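You operate a simulated robot arm through the tools that you are given. There is no shell and no other tool.

You run a simulated two-armed robot. Do the job below in one go: nothing can be reset, and whatever is moved stays where it is left.

Task
Stretch the green hat to the size on the card.
Fine: free the stand lock, set the size dial, wait till the red marker follows, wind the dial back to 55 cm, lock again.

The check looks at the end state, three seconds after you hand in, the way a careful person would. Anything else that was tipped, shoved, dropped, spilled or broken makes it a failure.

Robot
Two 7-joint arms with fingered hands on one trunk that stands fixed in place. Base frame: the origin is at the foot of the trunk, x ahead of it, y to its left, z up. Readings come in mm, degrees, newtons and seconds.
The left shoulder is at [69, 152, 1091], the right one opposite. With the tool pointing down near the work surface each hand reaches from about 440 to 840 mm from the base axis, measured 20 degrees to its own side. Payload 3.8 kg a hand.
Tool frame (each hand has its own): the origin (TCP) lies between the finger pads and is the grasp point; the fingertips stand 30 mm ahead of it; z points along the fingers, y is the line along which they close. The gripper opens to 104 mm. The gripper's body begins 35 mm behind the TCP. The gripper is a hand of 5 fingers: y runs from the thumb to the fingers, the wrist lies at [-15, -104, -178] in the tool frame, and closing takes about 1.5 s.
Orientation is told as [roll, pitch, yaw] about the base's x, y, z axes, in that order, counted from this pose: with the fingers straight down and the wrist toward the robot, the tool's x, y and z point along [0, 1, 0], [1, 0, 0] and [0, 0, -1] of the base frame.

Tools
- The arms move only by the tool send_rows. It takes "left_targets", "right_targets" or both (then of equal length, played together; a hand with none holds still); each is a list of rows, each a list of 6 numbers: the shift along the base's x, y, z in m, then the turn, a rotation vector about the base's x, y, z in degrees. In form: [[dx, dy, dz, wx, wy, wz], ...]. A call has 1 to 20 rows; each row is the pose to reach, as a shift and turn from the pose commanded when the call began. "left_claw" and "right_claw" are, for a hand that has rows, the gripper command, from -1 (shut) to 1 (fully open), values between in proportion, set as the call begins (left out, the last holds). A row lasts 0.2 s, in which the tool goes at most 50 mm and 8.6 degrees; a call with a longer step from one row to the next is refused whole, and so is a gripper value outside its range. Where a pose cannot be reached the arm comes as near as it can. A force on the tool above 60 N (or 10 N above the force at the start of the call, whichever is more), or a blocked arm, ends the call early, and 0.2 s more pass. Each finger travels about 72 mm/s and halts on what it meets, pressing with about 23 N; the grip force reading is that of the motor and also rises with nothing between the fingers. The clock runs only during rows and for 0.2 s after the last one: add rows that repeat a pose to give the fingers time. The reply holds the time, the measured pose of the TCP, the force on the tool along the base axes, the opening and the grip force, in the units named above and with some noise, with the torque about the TCP (base axes, N m) and any sound that the robot's microphone picked up.
- Cameras (640 x 400 px; columns grow to the right, rows downward): "scene" is now at [184, -31, 1258.3]; the picture's right is [-0.33, -0.94, 0.07], its down [-0.41, 0.08, -0.91] and it looks along [0.85, -0.33, -0.41] (base axes); focal length 222 px, centre (320, 200). "left" rides on the left gripper at [-80, -78, -141] in its tool frame; the picture's right is [-0.78, -0.30, 0.56], its down [0.53, -0.78, 0.33] and it looks along [0.33, 0.56, 0.76] (tool axes); focal length 247 px, centre (320, 200). "right" rides on the right gripper at [80, -78, -141] in its tool frame; the picture's right is [-0.78, 0.30, -0.56], its down [-0.53, -0.78, 0.33] and it looks along [-0.33, 0.56, 0.76] (tool axes); focal length 247 px, centre (320, 200). There is no depth. A picture from a camera that has moved, and an enlarged one, comes with that camera's place and axes in the base frame and with its lens.
- get_image(camera): a new picture of that camera. The clock stands still meanwhile.
- raise_lower(by): slides the trunk up (or, below 0, down) by that many mm; the arms and the scene camera ride with it, the base frame stays. It gives what a move gives, with no picture.
- finger_targets(index, middle, ring, little, thumb_bend, thumb_turn, hand): sets how far each is bent, from 0 (flat) to 100 (curled in); at 30 the hand is open as for a grip, at 70 the pads meet at the TCP. One left out holds its place. A second passes; each finger stops where it meets its share of the squeeze, and holds until it gets a number again. A gripper value or a shape takes the hand back. It gives what a move gives, with no picture; readings hold the bend of each and the force on index, middle, ring, little, thumb and palm. thumb_turn goes from beside the hand (0) to across from the fingers (100), as for a grip.
- set_grasp(shape, hand): the hand has 5 fingers and takes this shape, open, in about a second: jaw (thumb against the fingers, like two jaws); tri (thumb and two fingers); tip (a fingertip pinch); poke (one finger out to press); point (the index stretched); flat (the hand flat); cup (the hand cupped); fist (a fist). The gripper value then closes the fingers along that shape, each until it touches; the sizes above hold for jaw. It gives what a move gives, with no picture.
- head_to(pan, tilt): turns the head with the scene camera to pan (to the left, within 80 degrees either way) and tilt (down, from -29 to 69), counted from straight ahead of the robot. It gives what a move gives.
- inspect(camera, box): a new picture of the part [left, top, right, bottom] of that camera's present view, enlarged. The clock stands still meanwhile.
- job_done(): hands the job in; it is judged then, once.

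Places have to be worked out from the pictures, the camera data and where the tool is seen. Open the grippers and draw the arms clear of the work before you hand the job in, unless the task says otherwise.

The tools are called after "Emit:" as name(argument=value, ...) on one line, values as JSON. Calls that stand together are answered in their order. send_rows: Moves the arms, as the interface text tells. Its arguments: {"type":"object","properties":{"left_targets":{"type":"array"},"left_claw":{"type":"number"},"right_targets":{"type":"array"},"right_claw":{"type":"number"}},"required":[]} The other tools are called the same way: raise_lower (by) slides the trunk up or down; set_grasp (shape, hand) gives the hand a shape; finger_targets (index, middle, ring, little, thumb_bend, thumb_turn, hand) moves the fingers one by one; head_to (pan, tilt) turns the head that bears the scene camera; get_image (camera) takes a picture; inspect (camera, box) takes an enlarged picture of a part of a camera's view; job_done () hands the job in.

At the start:

```text
t: 0.0
left_ee_pos: [527.7, 33.5, 1154.0]
left_ee_rot: [-0.1, 0.0, 0.0]
left_contact_force: [0.0, -0.8, -0.1]
left_torque: [0.0, -0.01, -0.01]
left_opening: 103.5
left_grasp_force: 0.1
left_shape: jaw
left_bend: [30.0, 30.0, 30.0, 30.0, 30.0, 98.0]
left_finger forces: [0.0, 0.0, 0.0, 0.0, 0.0, 0.0]
right_ee_pos: [323.6, -376.0, 1128.6]
right_ee_rot: [0.0, 0.0, 0.0]
right_contact_force: [0.1, -0.5, 0.3]
right_torque: [-0.01, 0.01, -0.04]
right_opening: 103.6
right_grasp_force: 0.1
right_shape: jaw
right_bend: [30.0, 30.0, 30.0, 30.0, 30.0, 98.0]
right_finger forces: [0.0, 0.0, 0.0, 0.0, 0.0, 0.1]
trunk travel left (down, up): [-175.0, 281.0]
head pan, tilt: [-19.5, 13.1]
```

scene: 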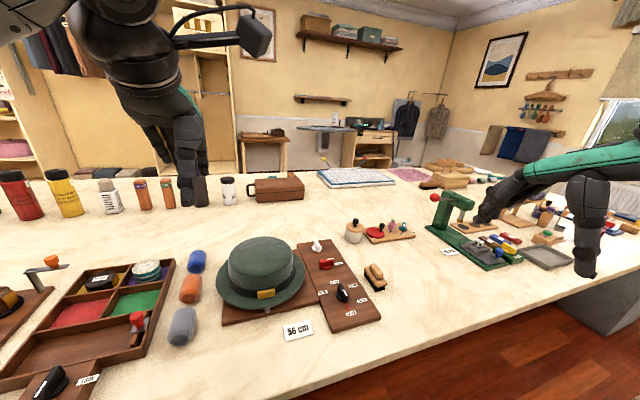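
right: 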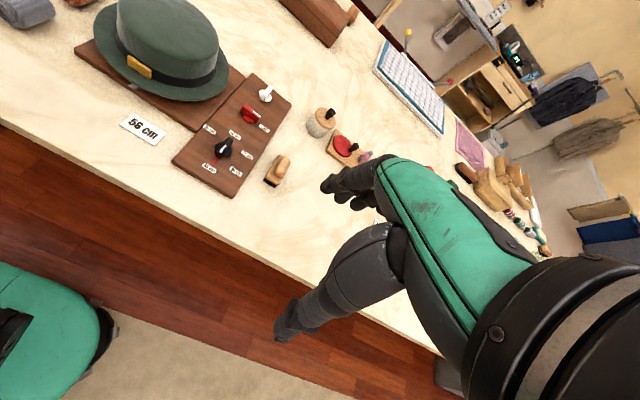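
left: 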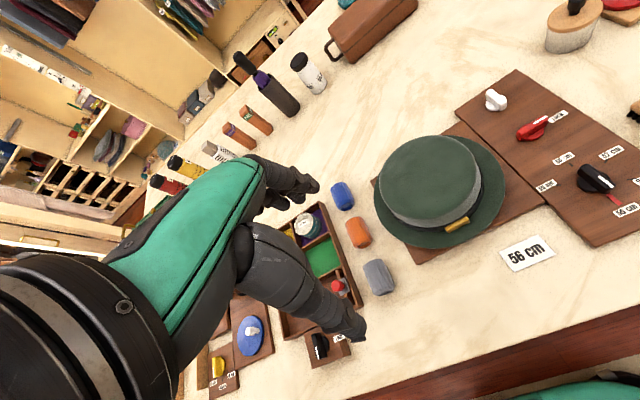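

The stand with the green hat, a board with a white knob, a red knob (probably the lock) and a black dial are ahead, a card says what seems 56 cm. I look closer before moving anything.

Emit:
inspect(camera="scene", box=[210, 220, 400, 345])

Emit:
inspect(camera="left", box=[440, 60, 640, 280])

Emit:
inspect(camera="right", box=[100, 60, 310, 200])

```text
3.20 times, centred on (305, 282) of scene
camera zoom: at [184.0, -31.0, 1258.3], right [-0.33, -0.94, 0.07], down [-0.41, 0.08, -0.91], along [0.85, -0.33, -0.41], focal length 711 px, centre (368, -64)
```

zoom: 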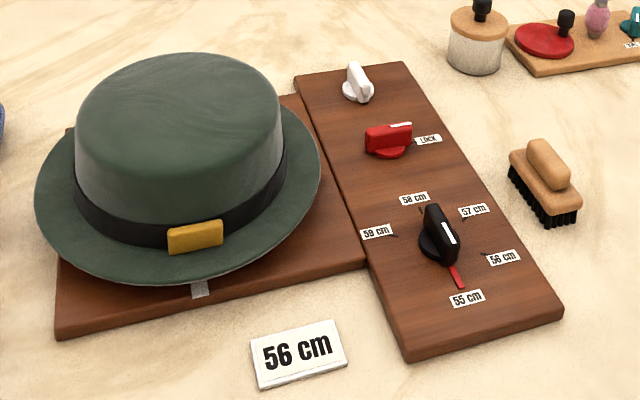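

```text
1.82 times, centred on (540, 170) of left
camera zoom: at [449.9, -46.8, 1296.4], right [-0.3, -0.78, -0.56], down [-0.78, 0.53, -0.33], along [0.56, 0.33, -0.76], focal length 449 px, centre (-80, 254)
```

zoom: 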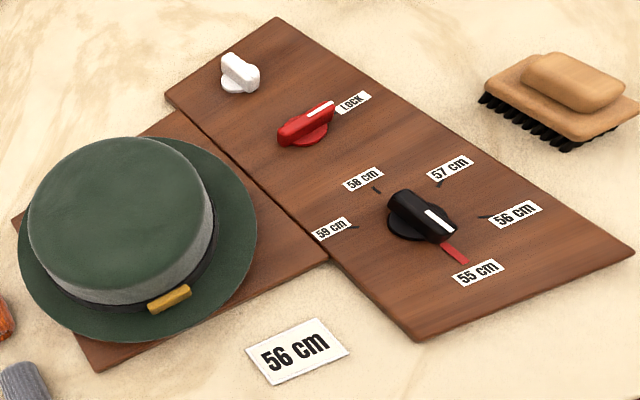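

```text
2.86 times, centred on (205, 130) of right
camera zoom: at [245.7, -295.2, 1269.3], right [0.3, -0.78, 0.56], down [-0.78, -0.53, -0.33], along [0.56, -0.33, -0.76], focal length 706 px, centre (649, 400)
```

zoom: 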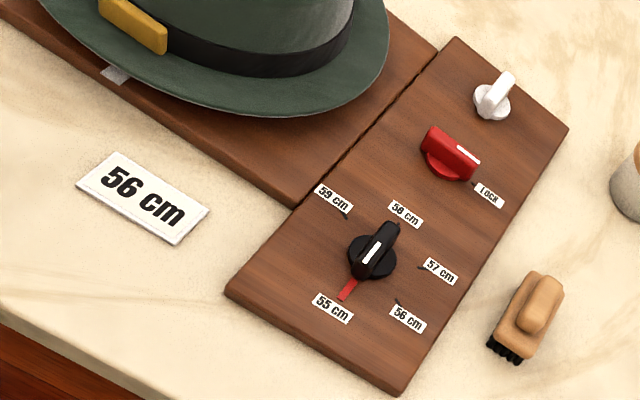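

The card reads 56 cm; the dial and the red marker are both at 55, the red lock's white line points at LOCK, and the white knob isn't named in the job. I turn the head to look more directly at the stand.

Emit:
head_to(pan=-32, tilt=42)

Emit:
get_image(camera="scene")

Emit:
inspect(camera="scene", box=[240, 120, 400, 220])

```text
t: 0.9
left_ee_pos: [528.0, 33.1, 1154.4]
left_ee_rot: [0.0, 0.0, 0.0]
left_contact_force: [0.2, 0.3, 0.2]
left_torque: [0.01, 0.01, 0.0]
left_opening: 103.4
left_grasp_force: 0.1
left_shape: jaw
left_bend: [30.0, 30.0, 30.0, 30.0, 30.0, 98.0]
left_finger forces: [0.0, 0.0, 0.0, 0.1, 0.1, 0.0]
right_ee_pos: [323.6, -374.2, 1129.3]
right_ee_rot: [0.0, 0.1, 0.0]
right_contact_force: [0.0, -0.3, -0.1]
right_torque: [0.02, -0.03, 0.02]
right_opening: 103.8
right_grasp_force: 0.0
right_shape: jaw
right_bend: [30.0, 30.0, 30.0, 30.0, 30.0, 98.0]
right_finger forces: [0.0, 0.1, 0.0, 0.0, 0.0, 0.0]
trunk travel left (down, up): [-175.0, 281.0]
head pan, tilt: [-32.0, 42.0]
```

```text
taken
camera scene: at [157.9, -44.1, 1217.3], right [-0.52, -0.85, 0.11], down [-0.71, 0.35, -0.61], along [0.48, -0.39, -0.78], focal length 222 px, centre (320, 200)
```

scene: 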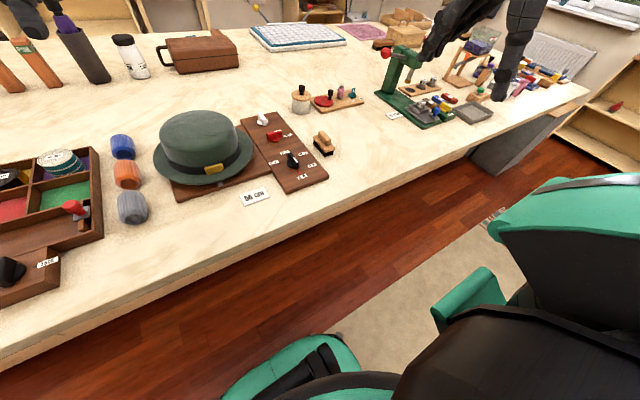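

```text
4.00 times, centred on (320, 170) of scene
camera zoom: at [157.9, -44.1, 1217.3], right [-0.52, -0.85, 0.11], down [-0.71, 0.35, -0.61], along [0.48, -0.39, -0.78], focal length 888 px, centre (320, 320)
```

zoom: 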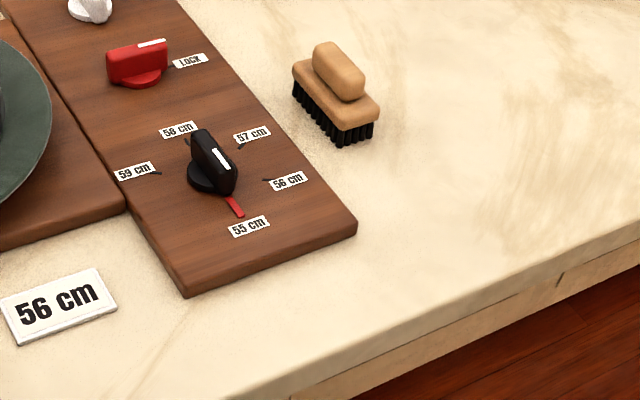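

The dial's fin lies at about [548, -252, ~820] pointing toward the robot at 55, and the marks step about 60° counter-clockwise (seen from above). I bring the right hand above the dial, turning the yaw to -90 in the air, to see whether this grip direction is reachable.

Emit:
send_rows(right_targets=[[0.02, 0.01, -0.01, 0, 0, -8], [0.04, 0.02, -0.02, 0, 0, -16], [0.06, 0.03, -0.03, 0, 0, -24], [0.08, 0.04, -0.04, 0, 0, -32], [0.1, 0.05, -0.05, 0, 0, -40], [0.12, 0.06, -0.06, 0, 0, -48], [0.14, 0.07, -0.07, 0, 0, -56], [0.16, 0.08, -0.08, 0, 0, -64], [0.18, 0.09, -0.09, 0, 0, -72], [0.2, 0.11, -0.1, 0, 0, -80], [0.225, 0.122, -0.11, 0, 0, -88], [0.225, 0.122, -0.11, 0, 0, -90], [0.225, 0.122, -0.11, 0, 0, -90]])

Emit:
get_image(camera="right")

Emit:
get_image(camera="scene")

```text
t: 3.7
left_ee_pos: [526.5, 33.9, 1153.8]
left_ee_rot: [0.1, 0.1, 0.0]
left_contact_force: [0.2, 1.0, 0.4]
left_torque: [0.0, 0.0, -0.01]
left_opening: 103.7
left_grasp_force: 0.2
left_shape: jaw
left_bend: [30.0, 30.0, 30.0, 30.0, 30.0, 98.0]
left_finger forces: [0.0, 0.0, 0.0, 0.1, 0.1, 0.0]
right_ee_pos: [548.0, -253.9, 1018.9]
right_ee_rot: [-0.1, 0.0, -90.1]
right_contact_force: [0.0, -0.4, 0.1]
right_torque: [-0.03, 0.01, -0.02]
right_opening: 103.7
right_grasp_force: 0.1
right_shape: jaw
right_bend: [30.0, 30.0, 30.0, 30.0, 30.0, 98.0]
right_finger forces: [0.0, 0.1, 0.0, 0.0, 0.1, 0.0]
trunk travel left (down, up): [-175.0, 281.0]
head pan, tilt: [-32.0, 42.0]
```

```text
taken
camera right: at [628.4, -175.1, 1158.9], right [-0.78, -0.3, 0.56], down [-0.53, 0.78, -0.33], along [-0.33, -0.56, -0.76], focal length 247 px, centre (320, 200)
```

right: 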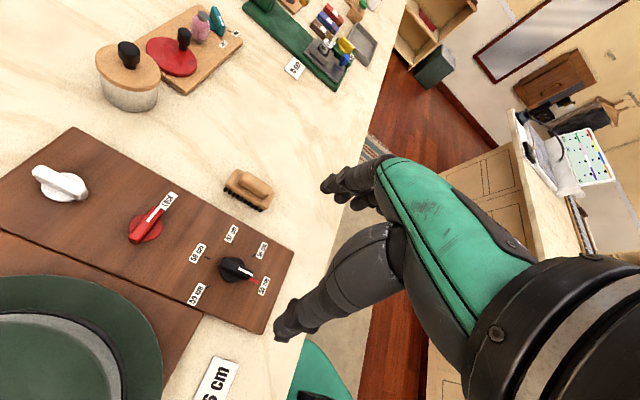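

```text
taken
camera scene: at [157.9, -44.1, 1217.3], right [-0.52, -0.85, 0.11], down [-0.71, 0.35, -0.61], along [0.48, -0.39, -0.78], focal length 222 px, centre (320, 200)
```

scene: 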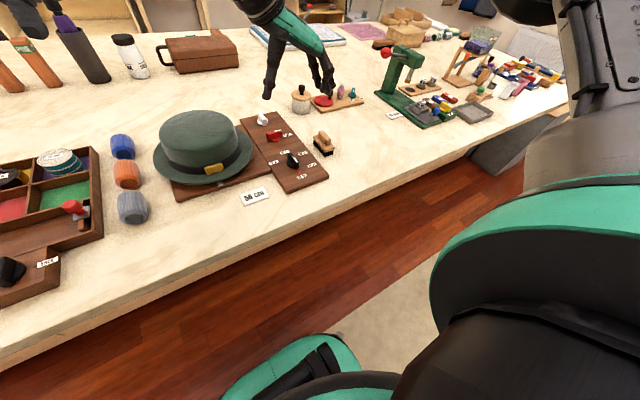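

Yaw -90 is reachable. I take enlarged views from the right hand camera to measure the dial and the lock.

Emit:
inspect(camera="right", box=[170, 205, 310, 345])

Emit:
inspect(camera="right", box=[80, 160, 240, 260])

Emit:
inspect(camera="scene", box=[250, 140, 330, 190])

Emit:
inspect(camera="scene", box=[240, 110, 304, 150])

```text
2.86 times, centred on (240, 275) of right
camera zoom: at [628.4, -175.1, 1158.9], right [-0.78, -0.3, 0.56], down [-0.53, 0.78, -0.33], along [-0.33, -0.56, -0.76], focal length 706 px, centre (549, -14)
```

zoom: 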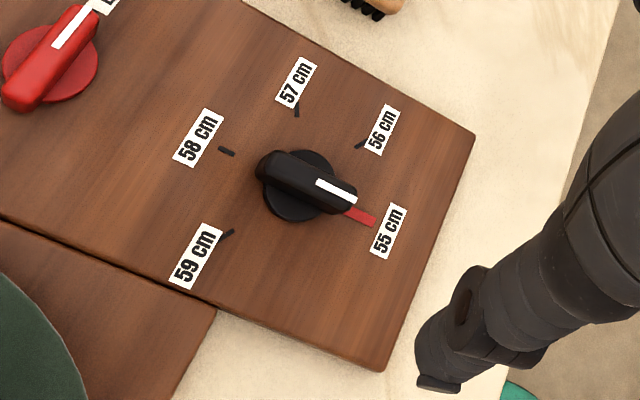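

```text
4.00 times, centred on (160, 210) of right
camera zoom: at [628.4, -175.1, 1158.9], right [-0.78, -0.3, 0.56], down [-0.53, 0.78, -0.33], along [-0.33, -0.56, -0.76], focal length 988 px, centre (960, 160)
```

zoom: 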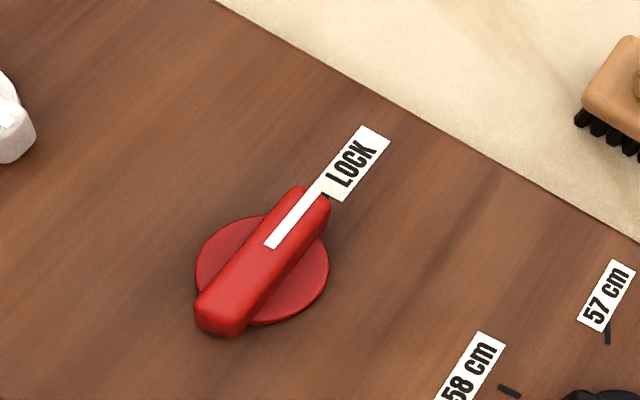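

```text
8.00 times, centred on (290, 165) of scene
camera zoom: at [157.9, -44.1, 1217.3], right [-0.52, -0.85, 0.11], down [-0.71, 0.35, -0.61], along [0.48, -0.39, -0.78], focal length 1777 px, centre (560, 480)
```

zoom: 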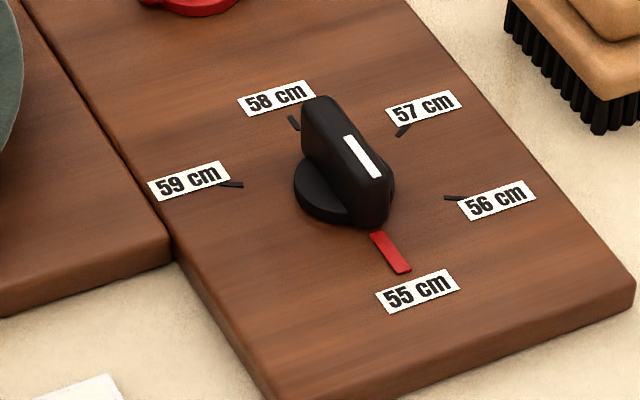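

```text
10.00 times, centred on (272, 130) of scene
camera zoom: at [157.9, -44.1, 1217.3], right [-0.52, -0.85, 0.11], down [-0.71, 0.35, -0.61], along [0.48, -0.39, -0.78], focal length 2221 px, centre (800, 900)
```

zoom: 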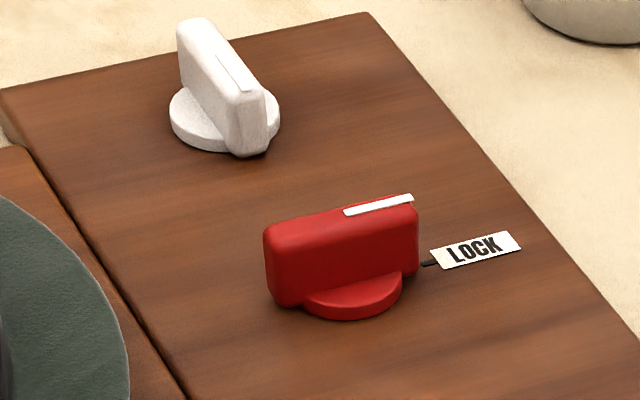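

Dial centre works out at about [559, -253, board top 795], fin top ≈ 821, marks at 180° (55), 240° (56), 300°, 0°, 60°; lock knob at about [675, -253] pointing -y at LOCK. I look at the fingers in the hand camera, then try the tip shape in the air to judge where its pads are.

Emit:
inspect(camera="right", box=[240, 120, 440, 360])

Emit:
set_grasp(hand="right", shape="tip")

Emit:
inspect(camera="right", box=[240, 120, 440, 360])

Emit:
inspect(camera="scene", box=[220, 0, 380, 110])

```text
1.67 times, centred on (340, 240) of right
camera zoom: at [628.4, -175.1, 1158.9], right [-0.78, -0.3, 0.56], down [-0.53, 0.78, -0.33], along [-0.33, -0.56, -0.76], focal length 412 px, centre (287, 133)
```

zoom: 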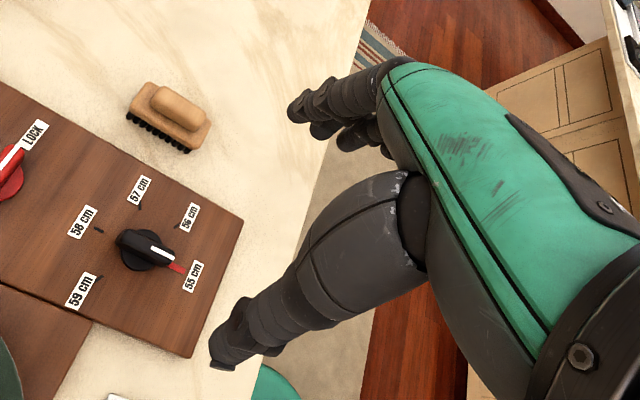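

```text
t: 4.6
left_ee_pos: [527.0, 32.4, 1154.0]
left_ee_rot: [-0.1, 0.1, 0.0]
left_contact_force: [0.1, -0.1, -0.2]
left_torque: [-0.01, -0.02, 0.01]
left_opening: 103.6
left_grasp_force: 0.0
left_shape: jaw
left_bend: [30.0, 30.0, 30.0, 30.0, 30.0, 98.0]
left_finger forces: [0.1, 0.0, 0.0, 0.0, 0.1, 0.1]
right_ee_pos: [548.1, -253.2, 1018.6]
right_ee_rot: [0.0, 0.0, -90.0]
right_contact_force: [0.4, -0.3, 0.2]
right_torque: [0.02, 0.0, -0.01]
right_opening: 104.0
right_grasp_force: 0.0
right_shape: tip
right_bend: [30.0, 98.0, 99.0, 99.0, 30.0, 98.0]
right_finger forces: [0.0, 0.1, 0.1, 0.0, 0.0, 0.1]
trunk travel left (down, up): [-175.0, 281.0]
head pan, tilt: [-32.0, 42.0]
```

```text
1.67 times, centred on (340, 240) of right
camera zoom: at [628.3, -175.1, 1158.8], right [-0.78, -0.3, 0.56], down [-0.53, 0.78, -0.33], along [-0.33, -0.56, -0.76], focal length 412 px, centre (287, 133)
```

zoom: 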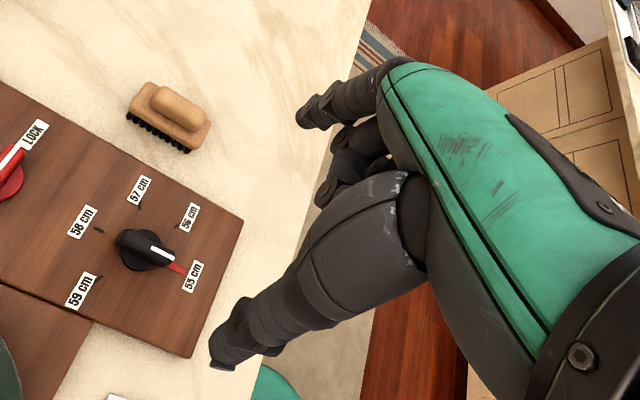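

```text
3.64 times, centred on (300, 55) of scene
camera zoom: at [158.0, -44.1, 1217.3], right [-0.52, -0.85, 0.11], down [-0.71, 0.35, -0.61], along [0.48, -0.39, -0.78], focal length 808 px, centre (393, 727)
```

zoom: 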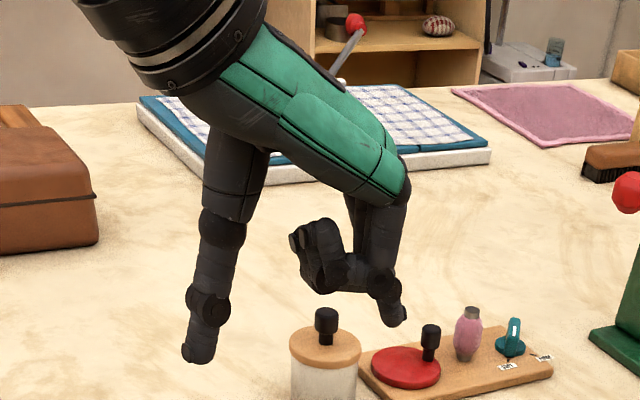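

In tip shape the index and thumb are out and the others curled. I close it in the air once to see where index and thumb meet relative to the TCP.

Emit:
send_rows(right_targets=[[0, 0, 0, 0, 0, 0], [0, 0, 0, 0, 0, 0], [0, 0, 0, 0, 0, 0], [0, 0, 0, 0, 0, 0], [0, 0, 0, 0, 0, 0], [0, 0, 0, 0, 0, 0], [0, 0, 0, 0, 0, 0], [0, 0, 0, 0, 0, 0]], right_claw=-1)

Emit:
inspect(camera="right", box=[240, 120, 440, 360])

Emit:
inspect(camera="scene", box=[220, 0, 380, 110])

```text
t: 6.4
left_ee_pos: [527.3, 32.7, 1154.1]
left_ee_rot: [-0.1, 0.1, 0.0]
left_contact_force: [0.4, -0.5, -0.5]
left_torque: [0.03, 0.01, 0.0]
left_opening: 103.2
left_grasp_force: 0.0
left_shape: jaw
left_bend: [30.0, 30.0, 30.0, 30.0, 30.0, 98.0]
left_finger forces: [0.0, 0.0, 0.1, 0.0, 0.0, 0.0]
right_ee_pos: [548.6, -253.5, 1018.6]
right_ee_rot: [0.0, 0.0, -90.1]
right_contact_force: [0.0, 0.0, -0.7]
right_torque: [0.0, 0.0, 0.0]
right_opening: 0.1
right_grasp_force: 23.2
right_shape: tip
right_bend: [70.0, 100.0, 100.0, 100.0, 46.0, 100.0]
right_finger forces: [0.0, 0.0, 0.0, 0.1, 0.0, 0.1]
trunk travel left (down, up): [-175.0, 281.0]
head pan, tilt: [-32.0, 42.0]
```

```text
1.67 times, centred on (340, 240) of right
camera zoom: at [628.3, -175.0, 1158.8], right [-0.78, -0.3, 0.56], down [-0.54, 0.78, -0.33], along [-0.33, -0.56, -0.76], focal length 412 px, centre (287, 133)
```

zoom: 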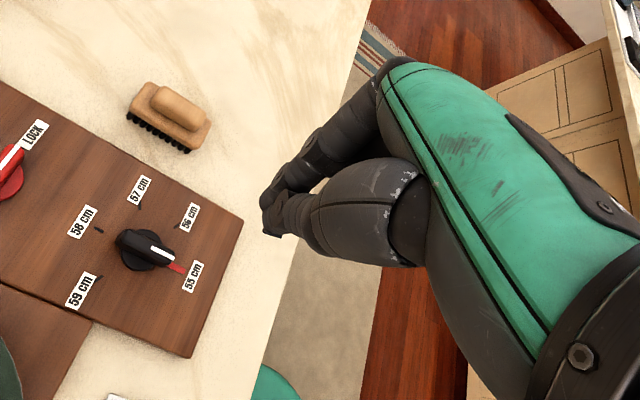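

```text
3.64 times, centred on (300, 55) of scene
camera zoom: at [158.0, -44.1, 1217.3], right [-0.52, -0.85, 0.11], down [-0.71, 0.35, -0.61], along [0.48, -0.39, -0.78], focal length 808 px, centre (393, 727)
```

zoom: 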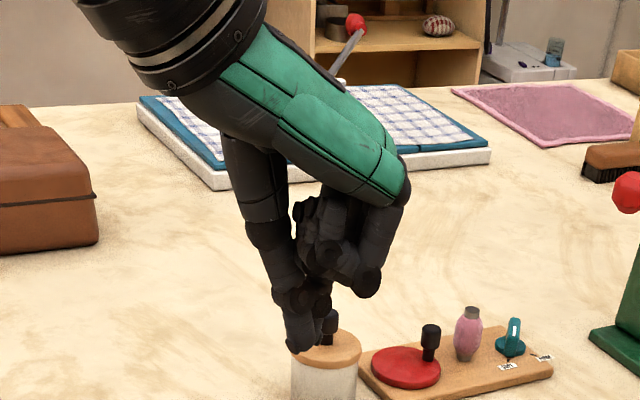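

Index and thumb meet at the TCP with tips about 30 mm ahead, good for these knobs. I move over the lock knob with yaw 0 (its fin lies along y) at z≈930 with the fingers half open and look again.

Emit:
send_rows(right_targets=[[0.012, 0, -0.008, 0, 0, 8.2], [0.024, 0, -0.016, 0, 0, 16.4], [0.036, 0, -0.024, 0, 0, 24.6], [0.048, 0, -0.032, 0, 0, 32.8], [0.06, 0, -0.04, 0, 0, 41], [0.072, 0, -0.048, 0, 0, 49.2], [0.084, 0, -0.056, 0, 0, 57.4], [0.096, 0, -0.064, 0, 0, 65.6], [0.108, 0, -0.072, 0, 0, 73.8], [0.12, 0, -0.08, 0, 0, 82], [0.127, 0, -0.088, 0, 0, 90], [0.127, 0, -0.088, 0, 0, 90]], right_claw=0)

Emit:
get_image(camera="right")

Emit:
get_image(camera="scene")

```text
t: 9.0
left_ee_pos: [526.8, 34.3, 1154.4]
left_ee_rot: [0.0, 0.0, 0.0]
left_contact_force: [-0.2, -0.6, -0.6]
left_torque: [-0.02, -0.01, 0.01]
left_opening: 103.6
left_grasp_force: 0.0
left_shape: jaw
left_bend: [30.0, 30.0, 30.0, 30.0, 30.0, 98.0]
left_finger forces: [0.0, 0.1, 0.1, 0.0, 0.0, 0.1]
right_ee_pos: [674.7, -254.7, 931.8]
right_ee_rot: [0.0, 0.1, 0.1]
right_contact_force: [-0.1, 0.3, 0.2]
right_torque: [0.01, 0.01, 0.0]
right_opening: 51.9
right_grasp_force: 0.1
right_shape: tip
right_bend: [73.0, 98.0, 99.0, 99.0, 69.0, 100.0]
right_finger forces: [0.1, 0.1, 0.0, 0.0, 0.1, 0.0]
trunk travel left (down, up): [-175.0, 281.0]
head pan, tilt: [-32.0, 42.0]
```

```text
taken
camera right: at [597.4, -173.3, 1071.4], right [0.3, -0.78, 0.56], down [-0.78, -0.54, -0.33], along [0.56, -0.33, -0.76], focal length 247 px, centre (320, 200)
```

right: 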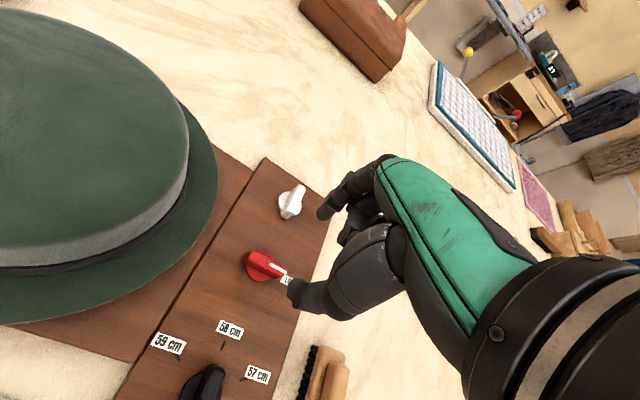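

```text
taken
camera scene: at [157.8, -43.9, 1217.3], right [-0.52, -0.85, 0.11], down [-0.71, 0.35, -0.61], along [0.48, -0.39, -0.78], focal length 222 px, centre (320, 200)
```

scene: 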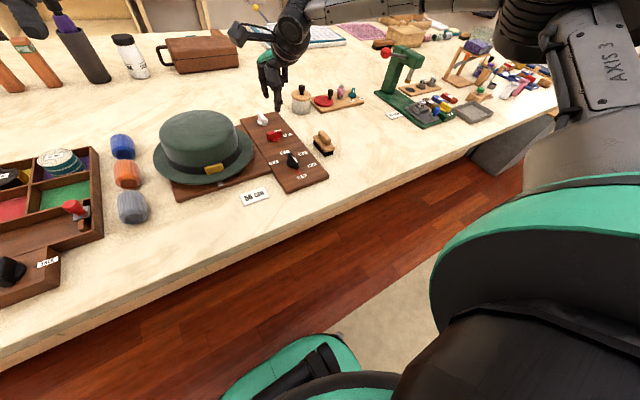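

The lock knob is visible between thumb and index lines; I enlarge to triangulate it again from this nearer view.

Emit:
inspect(camera="right", box=[200, 180, 360, 320])

Emit:
inspect(camera="scene", box=[240, 80, 320, 150])

```text
2.86 times, centred on (280, 250) of right
camera zoom: at [597.4, -173.3, 1071.4], right [0.3, -0.78, 0.56], down [-0.78, -0.54, -0.33], along [0.56, -0.33, -0.76], focal length 706 px, centre (434, 57)
```

zoom: 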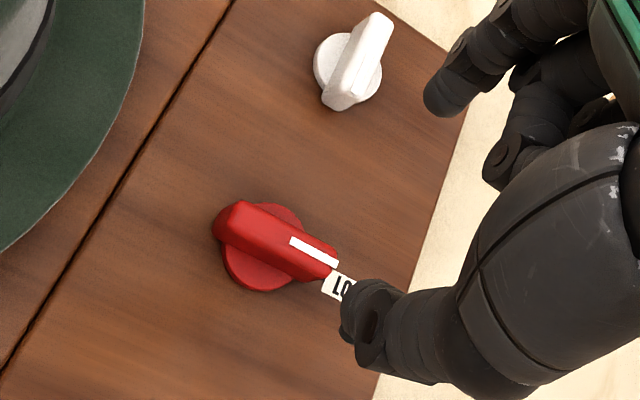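

```text
5.71 times, centred on (280, 115) of scene
camera zoom: at [157.8, -43.9, 1217.3], right [-0.52, -0.85, 0.11], down [-0.71, 0.35, -0.61], along [0.48, -0.39, -0.78], focal length 1269 px, centre (549, 686)
```

zoom: 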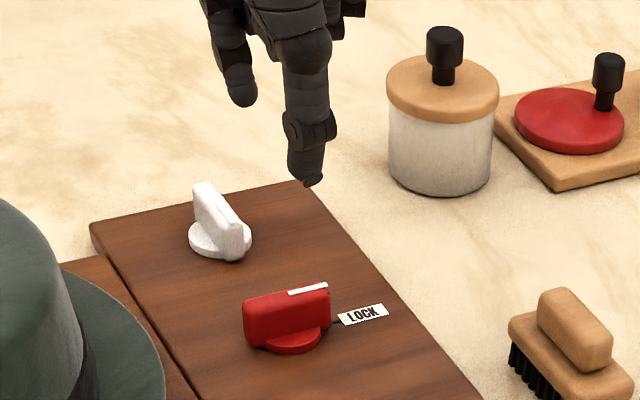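

Lock knob centre refined to about [674.5, -252, fin top 822], fin 42 mm long along y. I descend with the pads either side of the fin, in stages, first to z≈858.

Emit:
send_rows(right_targets=[[0, 0.001, -0.02, 0, 0, 0], [0, 0.001, -0.04, 0, 0, 0], [0, 0.001, -0.06, 0, 0, 0], [0, 0.001, -0.074, 0, 0, 0], [0, 0.001, -0.074, 0, 0, 0]])

Emit:
get_image(camera="right")

Emit:
inspect(camera="scene", box=[240, 80, 320, 150])

```text
t: 10.2
left_ee_pos: [526.9, 32.9, 1154.2]
left_ee_rot: [0.0, 0.0, -0.1]
left_contact_force: [-0.5, -1.4, 0.3]
left_torque: [0.01, -0.05, 0.01]
left_opening: 103.6
left_grasp_force: 0.1
left_shape: jaw
left_bend: [30.0, 30.0, 30.0, 30.0, 30.0, 98.0]
left_finger forces: [0.1, 0.0, 0.0, 0.1, 0.0, 0.1]
right_ee_pos: [674.7, -254.5, 856.6]
right_ee_rot: [0.0, 0.0, -0.1]
right_contact_force: [0.4, -0.1, -0.1]
right_torque: [-0.02, 0.0, 0.0]
right_opening: 52.1
right_grasp_force: 0.0
right_shape: tip
right_bend: [73.0, 98.0, 99.0, 99.0, 69.0, 100.0]
right_finger forces: [0.0, 0.0, 0.1, 0.0, 0.1, 0.0]
trunk travel left (down, up): [-175.0, 281.0]
head pan, tilt: [-32.0, 42.0]
```

```text
taken
camera right: at [597.5, -173.8, 997.2], right [0.3, -0.78, 0.56], down [-0.78, -0.54, -0.33], along [0.56, -0.33, -0.76], focal length 247 px, centre (320, 200)
```

right: 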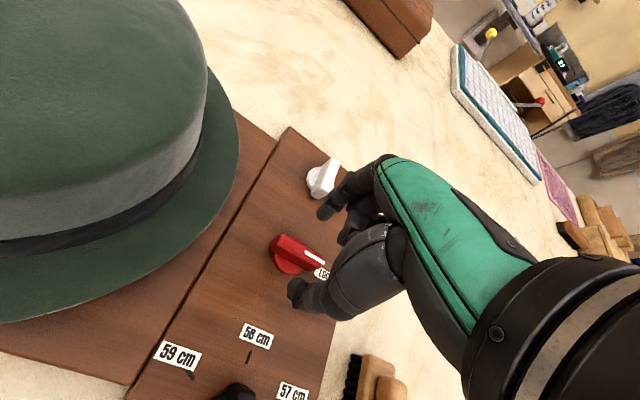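

```text
5.71 times, centred on (280, 115) of scene
camera zoom: at [157.8, -44.1, 1217.3], right [-0.52, -0.85, 0.11], down [-0.71, 0.35, -0.61], along [0.48, -0.39, -0.78], focal length 1269 px, centre (549, 686)
```

zoom: 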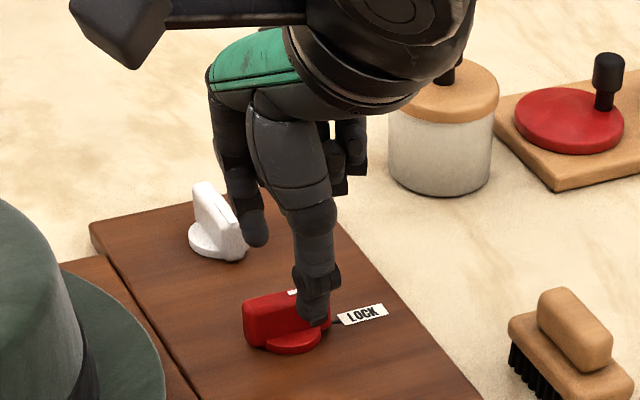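

The thumb is in front of the fin and the index beyond it, clear of everything. I go down the last 20 mm to z≈836 with a 2 mm shift left, watching for contact.

Emit:
send_rows(right_targets=[[0, 0.002, -0.007, 0, 0, 0], [0, 0.002, -0.014, 0, 0, 0], [0, 0.002, -0.02, 0, 0, 0], [0, 0.002, -0.02, 0, 0, 0]])

Emit:
inspect(camera="right", box=[220, 180, 380, 320])

Emit:
inspect(camera="scene", box=[240, 80, 320, 150])

```text
t: 11.2
left_ee_pos: [527.4, 33.9, 1153.8]
left_ee_rot: [0.0, 0.0, 0.0]
left_contact_force: [0.1, 0.1, -1.0]
left_torque: [-0.02, 0.01, 0.0]
left_opening: 103.5
left_grasp_force: 0.1
left_shape: jaw
left_bend: [30.0, 30.0, 30.0, 30.0, 30.0, 98.0]
left_finger forces: [0.0, 0.0, 0.0, 0.0, 0.0, 0.0]
right_ee_pos: [675.5, -251.1, 836.8]
right_ee_rot: [0.0, 0.0, 0.1]
right_contact_force: [-0.4, 0.4, -0.7]
right_torque: [0.0, 0.01, 0.0]
right_opening: 52.0
right_grasp_force: 0.1
right_shape: tip
right_bend: [73.0, 98.0, 99.0, 99.0, 69.0, 100.0]
right_finger forces: [0.0, 0.1, 0.0, 0.0, 0.0, 0.1]
trunk travel left (down, up): [-175.0, 281.0]
head pan, tilt: [-32.0, 42.0]
```

```text
2.86 times, centred on (300, 250) of right
camera zoom: at [598.2, -170.3, 977.0], right [0.3, -0.78, 0.56], down [-0.78, -0.54, -0.33], along [0.56, -0.33, -0.76], focal length 706 px, centre (377, 57)
```

zoom: 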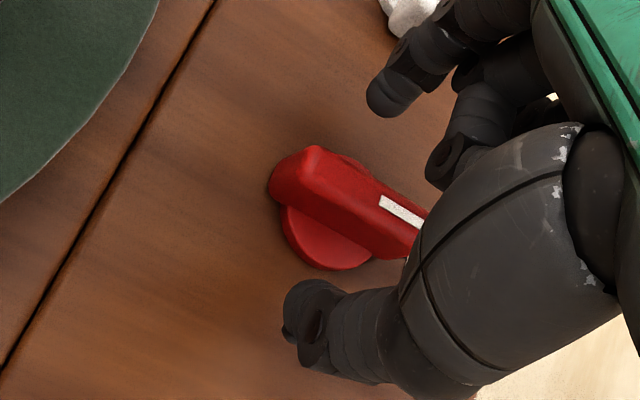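

```text
5.71 times, centred on (280, 115) of scene
camera zoom: at [158.0, -44.1, 1217.3], right [-0.52, -0.85, 0.11], down [-0.71, 0.35, -0.61], along [0.48, -0.39, -0.78], focal length 1269 px, centre (549, 686)
```

zoom: 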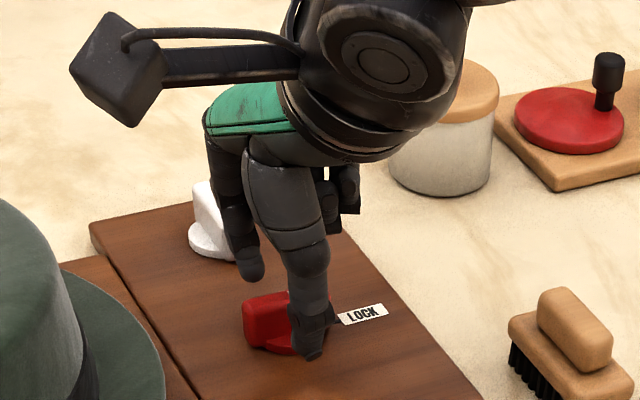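

Both pads straddle the fin without contact. I close the pinch and hold for it to settle.

Emit:
send_rows(right_targets=[[0, 0, 0, 0, 0, 0], [0, 0, 0, 0, 0, 0], [0, 0, 0, 0, 0, 0], [0, 0, 0, 0, 0, 0], [0, 0, 0, 0, 0, 0], [0, 0, 0, 0, 0, 0]], right_claw=-1)

Emit:
inspect(camera="right", box=[220, 180, 380, 320])

Emit:
inspect(camera="scene", box=[240, 80, 320, 150])

```text
t: 12.6
left_ee_pos: [528.2, 33.1, 1153.8]
left_ee_rot: [-0.1, 0.1, 0.0]
left_contact_force: [0.1, 0.3, -1.0]
left_torque: [-0.01, -0.02, -0.01]
left_opening: 103.8
left_grasp_force: 0.1
left_shape: jaw
left_bend: [30.0, 30.0, 30.0, 30.0, 30.0, 98.0]
left_finger forces: [0.0, 0.0, 0.0, 0.0, 0.0, 0.0]
right_ee_pos: [676.2, -250.1, 836.0]
right_ee_rot: [-0.1, 0.1, 0.0]
right_contact_force: [-0.9, 0.1, -1.6]
right_torque: [-0.03, -0.01, -0.02]
right_opening: 8.2
right_grasp_force: 22.8
right_shape: tip
right_bend: [66.0, 100.0, 100.0, 100.0, 73.0, 100.0]
right_finger forces: [20.3, 0.1, 0.0, 0.0, 20.7, 0.1]
trunk travel left (down, up): [-175.0, 281.0]
head pan, tilt: [-32.0, 42.0]
```

```text
2.86 times, centred on (300, 250) of right
camera zoom: at [598.4, -170.5, 976.9], right [0.3, -0.78, 0.56], down [-0.78, -0.53, -0.33], along [0.56, -0.33, -0.76], focal length 706 px, centre (377, 57)
```

zoom: 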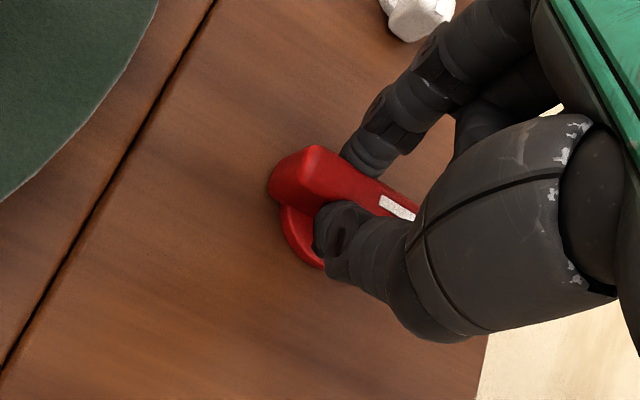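

```text
5.71 times, centred on (280, 115) of scene
camera zoom: at [158.2, -44.2, 1217.2], right [-0.52, -0.85, 0.11], down [-0.71, 0.35, -0.61], along [0.48, -0.39, -0.78], focal length 1269 px, centre (549, 686)
```

zoom: 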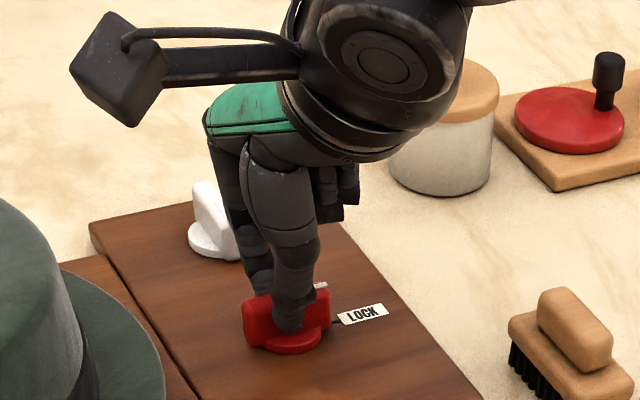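

The pinch holds the lock fin with ~20 N. I test a small clockwise turn (-8°) and read the torque to learn whether it moves that way.

Emit:
send_rows(right_targets=[[0, 0, 0, 0, 0, -4], [0, 0, 0, 0, 0, -8], [0, 0, 0, 0, 0, -8]])

Emit:
inspect(camera="scene", box=[240, 80, 320, 150])

```text
t: 13.4
left_ee_pos: [526.4, 34.3, 1153.0]
left_ee_rot: [0.0, 0.1, 0.0]
left_contact_force: [0.2, 0.9, 0.3]
left_torque: [0.0, -0.05, -0.01]
left_opening: 103.5
left_grasp_force: 0.0
left_shape: jaw
left_bend: [30.0, 30.0, 30.0, 30.0, 30.0, 98.0]
left_finger forces: [0.0, 0.1, 0.0, 0.0, 0.0, 0.0]
right_ee_pos: [674.9, -250.1, 836.2]
right_ee_rot: [0.0, 0.1, -8.1]
right_contact_force: [0.1, 2.3, -1.8]
right_torque: [0.03, -0.02, 0.01]
right_opening: 7.6
right_grasp_force: 23.2
right_shape: tip
right_bend: [66.0, 100.0, 100.0, 100.0, 73.0, 100.0]
right_finger forces: [21.2, 0.0, 0.0, 0.1, 20.9, 0.1]
trunk travel left (down, up): [-175.0, 281.0]
head pan, tilt: [-32.0, 42.0]
```

```text
5.71 times, centred on (280, 115) of scene
camera zoom: at [158.4, -43.9, 1217.2], right [-0.52, -0.85, 0.11], down [-0.71, 0.35, -0.61], along [0.48, -0.39, -0.78], focal length 1269 px, centre (549, 686)
```

zoom: 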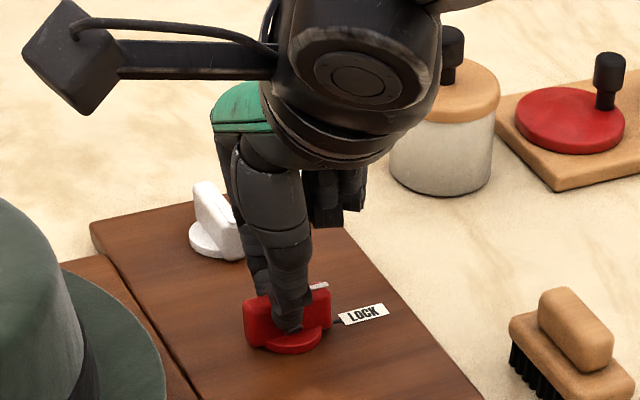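

Only the fingers pivoted on the fin (torque ~0); a centred pinch can't turn it. I open, return to yaw 0 and pinch instead near the pointer end, 14 mm off the axis, so I can swing it round in an arc.

Emit:
send_rows(right_targets=[[0, 0, 0, 0, 0, 0], [0, 0, 0, 0, 0, 0], [0, 0, 0, 0, 0, 0], [0, 0, 0, 0, 0, 4], [0, 0, 0, 0, 0, 8], [-0.0005, -0.008, 0, 0, 0, 8], [-0.0005, -0.016, 0, 0, 0, 8], [-0.0005, -0.016, 0, 0, 0, 8]], right_claw=-0.2)

Emit:
inspect(camera="right", box=[220, 180, 380, 320])

Emit:
inspect(camera="scene", box=[240, 80, 320, 150])

```text
t: 15.2
left_ee_pos: [528.2, 33.9, 1154.7]
left_ee_rot: [0.0, 0.2, 0.0]
left_contact_force: [-0.6, -0.1, 0.7]
left_torque: [-0.01, 0.04, -0.04]
left_opening: 103.3
left_grasp_force: 0.1
left_shape: jaw
left_bend: [30.0, 30.0, 30.0, 30.0, 30.0, 98.0]
left_finger forces: [0.0, 0.0, 0.0, 0.0, 0.0, 0.0]
right_ee_pos: [675.3, -266.4, 836.2]
right_ee_rot: [0.0, 0.0, 0.0]
right_contact_force: [-0.5, 0.9, 0.6]
right_torque: [0.01, -0.01, 0.0]
right_opening: 41.0
right_grasp_force: 0.1
right_shape: tip
right_bend: [73.0, 98.0, 99.0, 99.0, 73.0, 100.0]
right_finger forces: [0.0, 0.0, 0.0, 0.1, 0.0, 0.0]
trunk travel left (down, up): [-175.0, 281.0]
head pan, tilt: [-32.0, 42.0]
```

```text
2.86 times, centred on (300, 250) of right
camera zoom: at [597.9, -185.5, 977.0], right [0.3, -0.78, 0.56], down [-0.78, -0.54, -0.33], along [0.56, -0.33, -0.76], focal length 706 px, centre (377, 57)
```

zoom: 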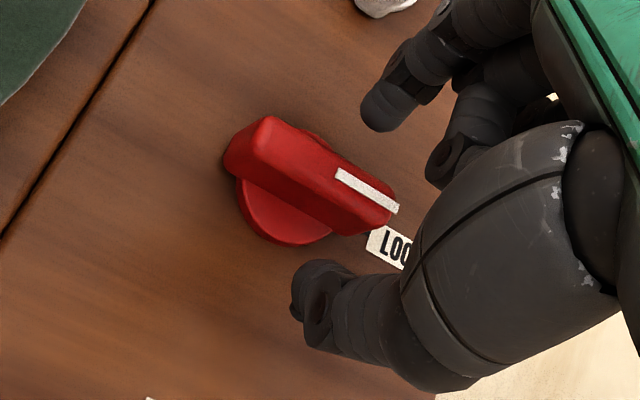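

```text
5.71 times, centred on (280, 115) of scene
camera zoom: at [158.1, -44.0, 1217.2], right [-0.52, -0.85, 0.11], down [-0.71, 0.35, -0.61], along [0.48, -0.39, -0.78], focal length 1269 px, centre (549, 686)
```

zoom: 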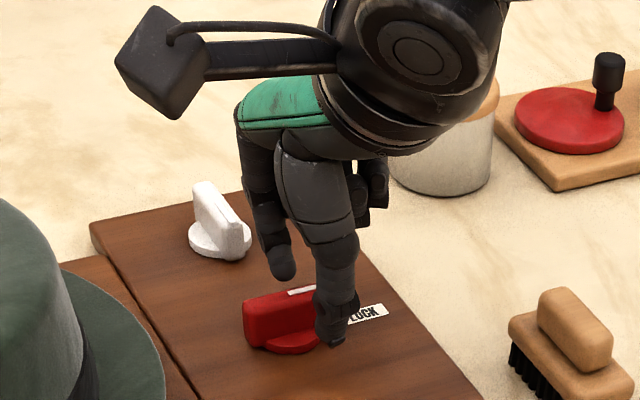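

The fin still points at LOCK and the pads now sit about 14 mm off the axis. I close the pinch here.

Emit:
send_rows(right_targets=[[0, 0, 0, 0, 0, 0], [0, 0, 0, 0, 0, 0], [0, 0, 0, 0, 0, 0], [0, 0, 0, 0, 0, 0], [0, 0, 0, 0, 0, 0]], right_claw=-1)

Emit:
inspect(camera="right", box=[220, 180, 380, 320])

```text
t: 16.4
left_ee_pos: [526.8, 32.5, 1154.8]
left_ee_rot: [0.0, 0.1, 0.0]
left_contact_force: [0.0, -0.3, -0.2]
left_torque: [-0.01, -0.01, 0.02]
left_opening: 103.7
left_grasp_force: 0.0
left_shape: jaw
left_bend: [30.0, 30.0, 30.0, 30.0, 30.0, 98.0]
left_finger forces: [0.0, 0.0, 0.1, 0.0, 0.0, 0.0]
right_ee_pos: [674.6, -264.7, 837.4]
right_ee_rot: [0.0, 0.1, 0.0]
right_contact_force: [-0.2, -0.7, -0.7]
right_torque: [0.0, -0.04, 0.0]
right_opening: 7.3
right_grasp_force: 23.4
right_shape: tip
right_bend: [66.0, 100.0, 100.0, 100.0, 73.0, 100.0]
right_finger forces: [20.7, 0.0, 0.0, 0.0, 20.7, 0.0]
trunk travel left (down, up): [-175.0, 281.0]
head pan, tilt: [-32.0, 42.0]
```

```text
2.86 times, centred on (300, 250) of right
camera zoom: at [598.0, -185.7, 976.8], right [0.3, -0.78, 0.56], down [-0.78, -0.53, -0.33], along [0.56, -0.33, -0.76], focal length 706 px, centre (377, 57)
```

zoom: 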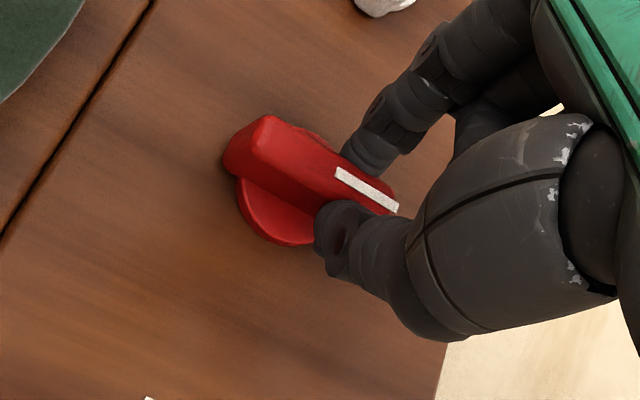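

Pinched off-axis with 20 N. I swing 12° clockwise (pointer toward the robot) around the knob's axis and read force and torque.

Emit:
send_rows(right_targets=[[-0.0015, 0.0001, 0, 0, 0, -6], [-0.003, 0.0003, 0, 0, 0, -12], [-0.003, 0.0003, 0, 0, 0, -12]])

Emit:
inspect(camera="right", box=[220, 180, 380, 320])

Emit:
inspect(camera="scene", box=[240, 80, 320, 150])

```text
t: 17.2
left_ee_pos: [528.1, 33.5, 1153.7]
left_ee_rot: [-0.1, 0.1, -0.1]
left_contact_force: [0.1, 0.4, 0.6]
left_torque: [0.01, 0.01, 0.0]
left_opening: 103.7
left_grasp_force: 0.1
left_shape: jaw
left_bend: [30.0, 30.0, 30.0, 30.0, 30.0, 98.0]
left_finger forces: [0.0, 0.0, 0.0, 0.0, 0.1, 0.0]
right_ee_pos: [672.4, -265.8, 836.1]
right_ee_rot: [0.0, -0.1, -12.0]
right_contact_force: [3.7, -0.3, -1.1]
right_torque: [0.03, -0.09, -0.01]
right_opening: 7.3
right_grasp_force: 22.5
right_shape: tip
right_bend: [66.0, 100.0, 100.0, 100.0, 73.0, 100.0]
right_finger forces: [23.7, 0.0, 0.0, 0.0, 19.9, 0.0]
trunk travel left (down, up): [-175.0, 281.0]
head pan, tilt: [-32.0, 42.0]
```

```text
2.86 times, centred on (300, 250) of right
camera zoom: at [613.9, -171.0, 976.8], right [0.13, -0.82, 0.56], down [-0.87, -0.36, -0.33], along [0.47, -0.44, -0.76], focal length 706 px, centre (377, 57)
```

zoom: 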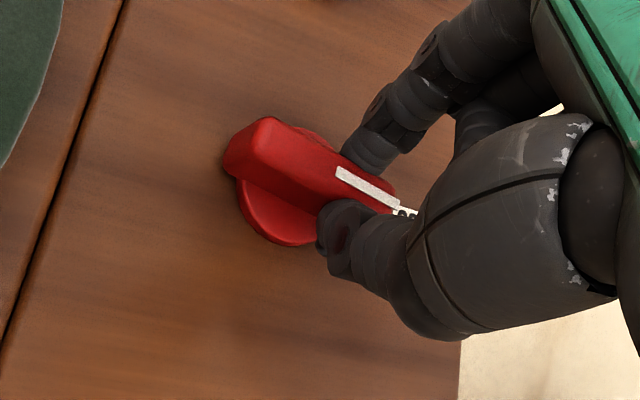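

```text
5.71 times, centred on (280, 115) of scene
camera zoom: at [158.9, -44.2, 1217.1], right [-0.52, -0.85, 0.11], down [-0.71, 0.35, -0.61], along [0.48, -0.39, -0.79], focal length 1269 px, centre (549, 686)
```

zoom: 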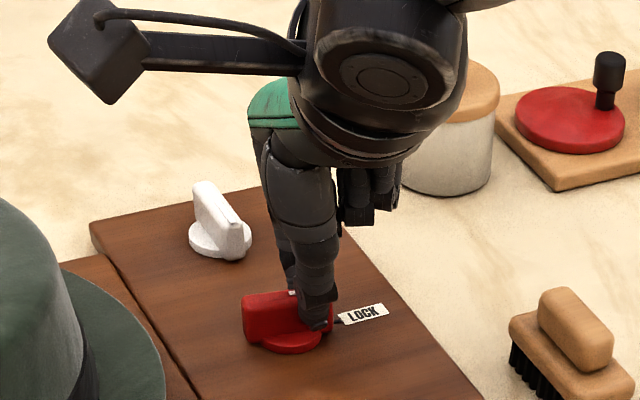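

The fin turned with the hand (12° clockwise) at only ~4 N, so this direction is free. I continue the arc to about 44° and watch for a stop.

Emit:
send_rows(right_targets=[[-0.0009, 0.0002, 0, 0, 0, -4], [-0.00175, 0.0005, 0, 0, 0, -8], [-0.0027, 0.0009, 0, 0, 0, -12], [-0.0035, 0.0013, 0, 0, 0, -16], [-0.0043, 0.0018, 0, 0, 0, -20], [-0.0052, 0.00235, 0, 0, 0, -24], [-0.0059, 0.003, 0, 0, 0, -28], [-0.0067, 0.0036, 0, 0, 0, -32], [-0.0067, 0.0036, 0, 0, 0, -32]])

Emit:
inspect(camera="right", box=[220, 180, 380, 320])

Emit:
inspect(camera="scene", box=[240, 80, 320, 150])

```text
t: 19.2
left_ee_pos: [528.5, 31.8, 1154.4]
left_ee_rot: [0.0, 0.0, 0.0]
left_contact_force: [-0.3, 0.3, 0.2]
left_torque: [0.0, 0.02, 0.02]
left_opening: 103.7
left_grasp_force: 0.2
left_shape: jaw
left_bend: [30.0, 30.0, 30.0, 30.0, 30.0, 98.0]
left_finger forces: [0.1, 0.1, 0.1, 0.0, 0.0, 0.0]
right_ee_pos: [666.7, -262.0, 835.7]
right_ee_rot: [0.0, 0.0, -44.0]
right_contact_force: [6.4, -2.1, -0.2]
right_torque: [-0.07, -0.19, -0.04]
right_opening: 7.2
right_grasp_force: 22.7
right_shape: tip
right_bend: [65.0, 100.0, 100.0, 100.0, 73.0, 100.0]
right_finger forces: [25.5, 0.0, 0.1, 0.0, 20.0, 0.0]
trunk travel left (down, up): [-175.0, 281.0]
head pan, tilt: [-32.0, 42.0]
```

```text
2.86 times, centred on (300, 250) of right
camera zoom: at [666.4, -151.2, 976.7], right [-0.33, -0.76, 0.56], down [-0.93, 0.16, -0.33], along [0.17, -0.63, -0.76], focal length 706 px, centre (377, 57)
```

zoom: 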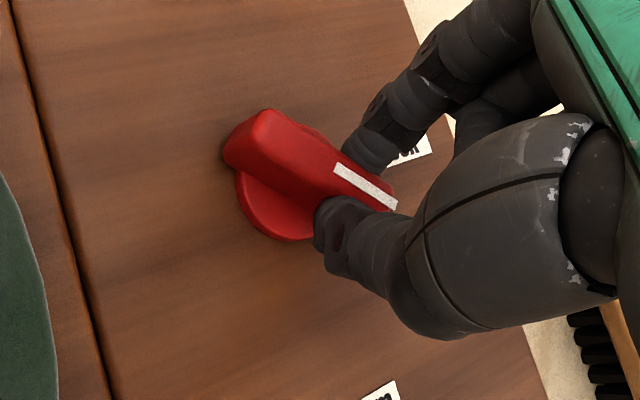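

```text
5.71 times, centred on (280, 115) of scene
camera zoom: at [159.0, -44.4, 1217.1], right [-0.52, -0.85, 0.11], down [-0.71, 0.35, -0.61], along [0.48, -0.39, -0.79], focal length 1269 px, centre (549, 686)
```

zoom: 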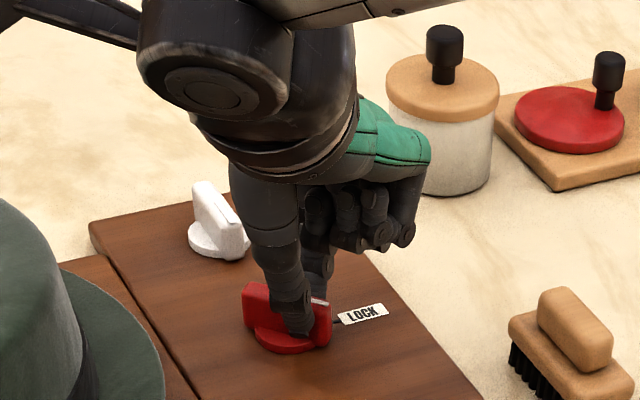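

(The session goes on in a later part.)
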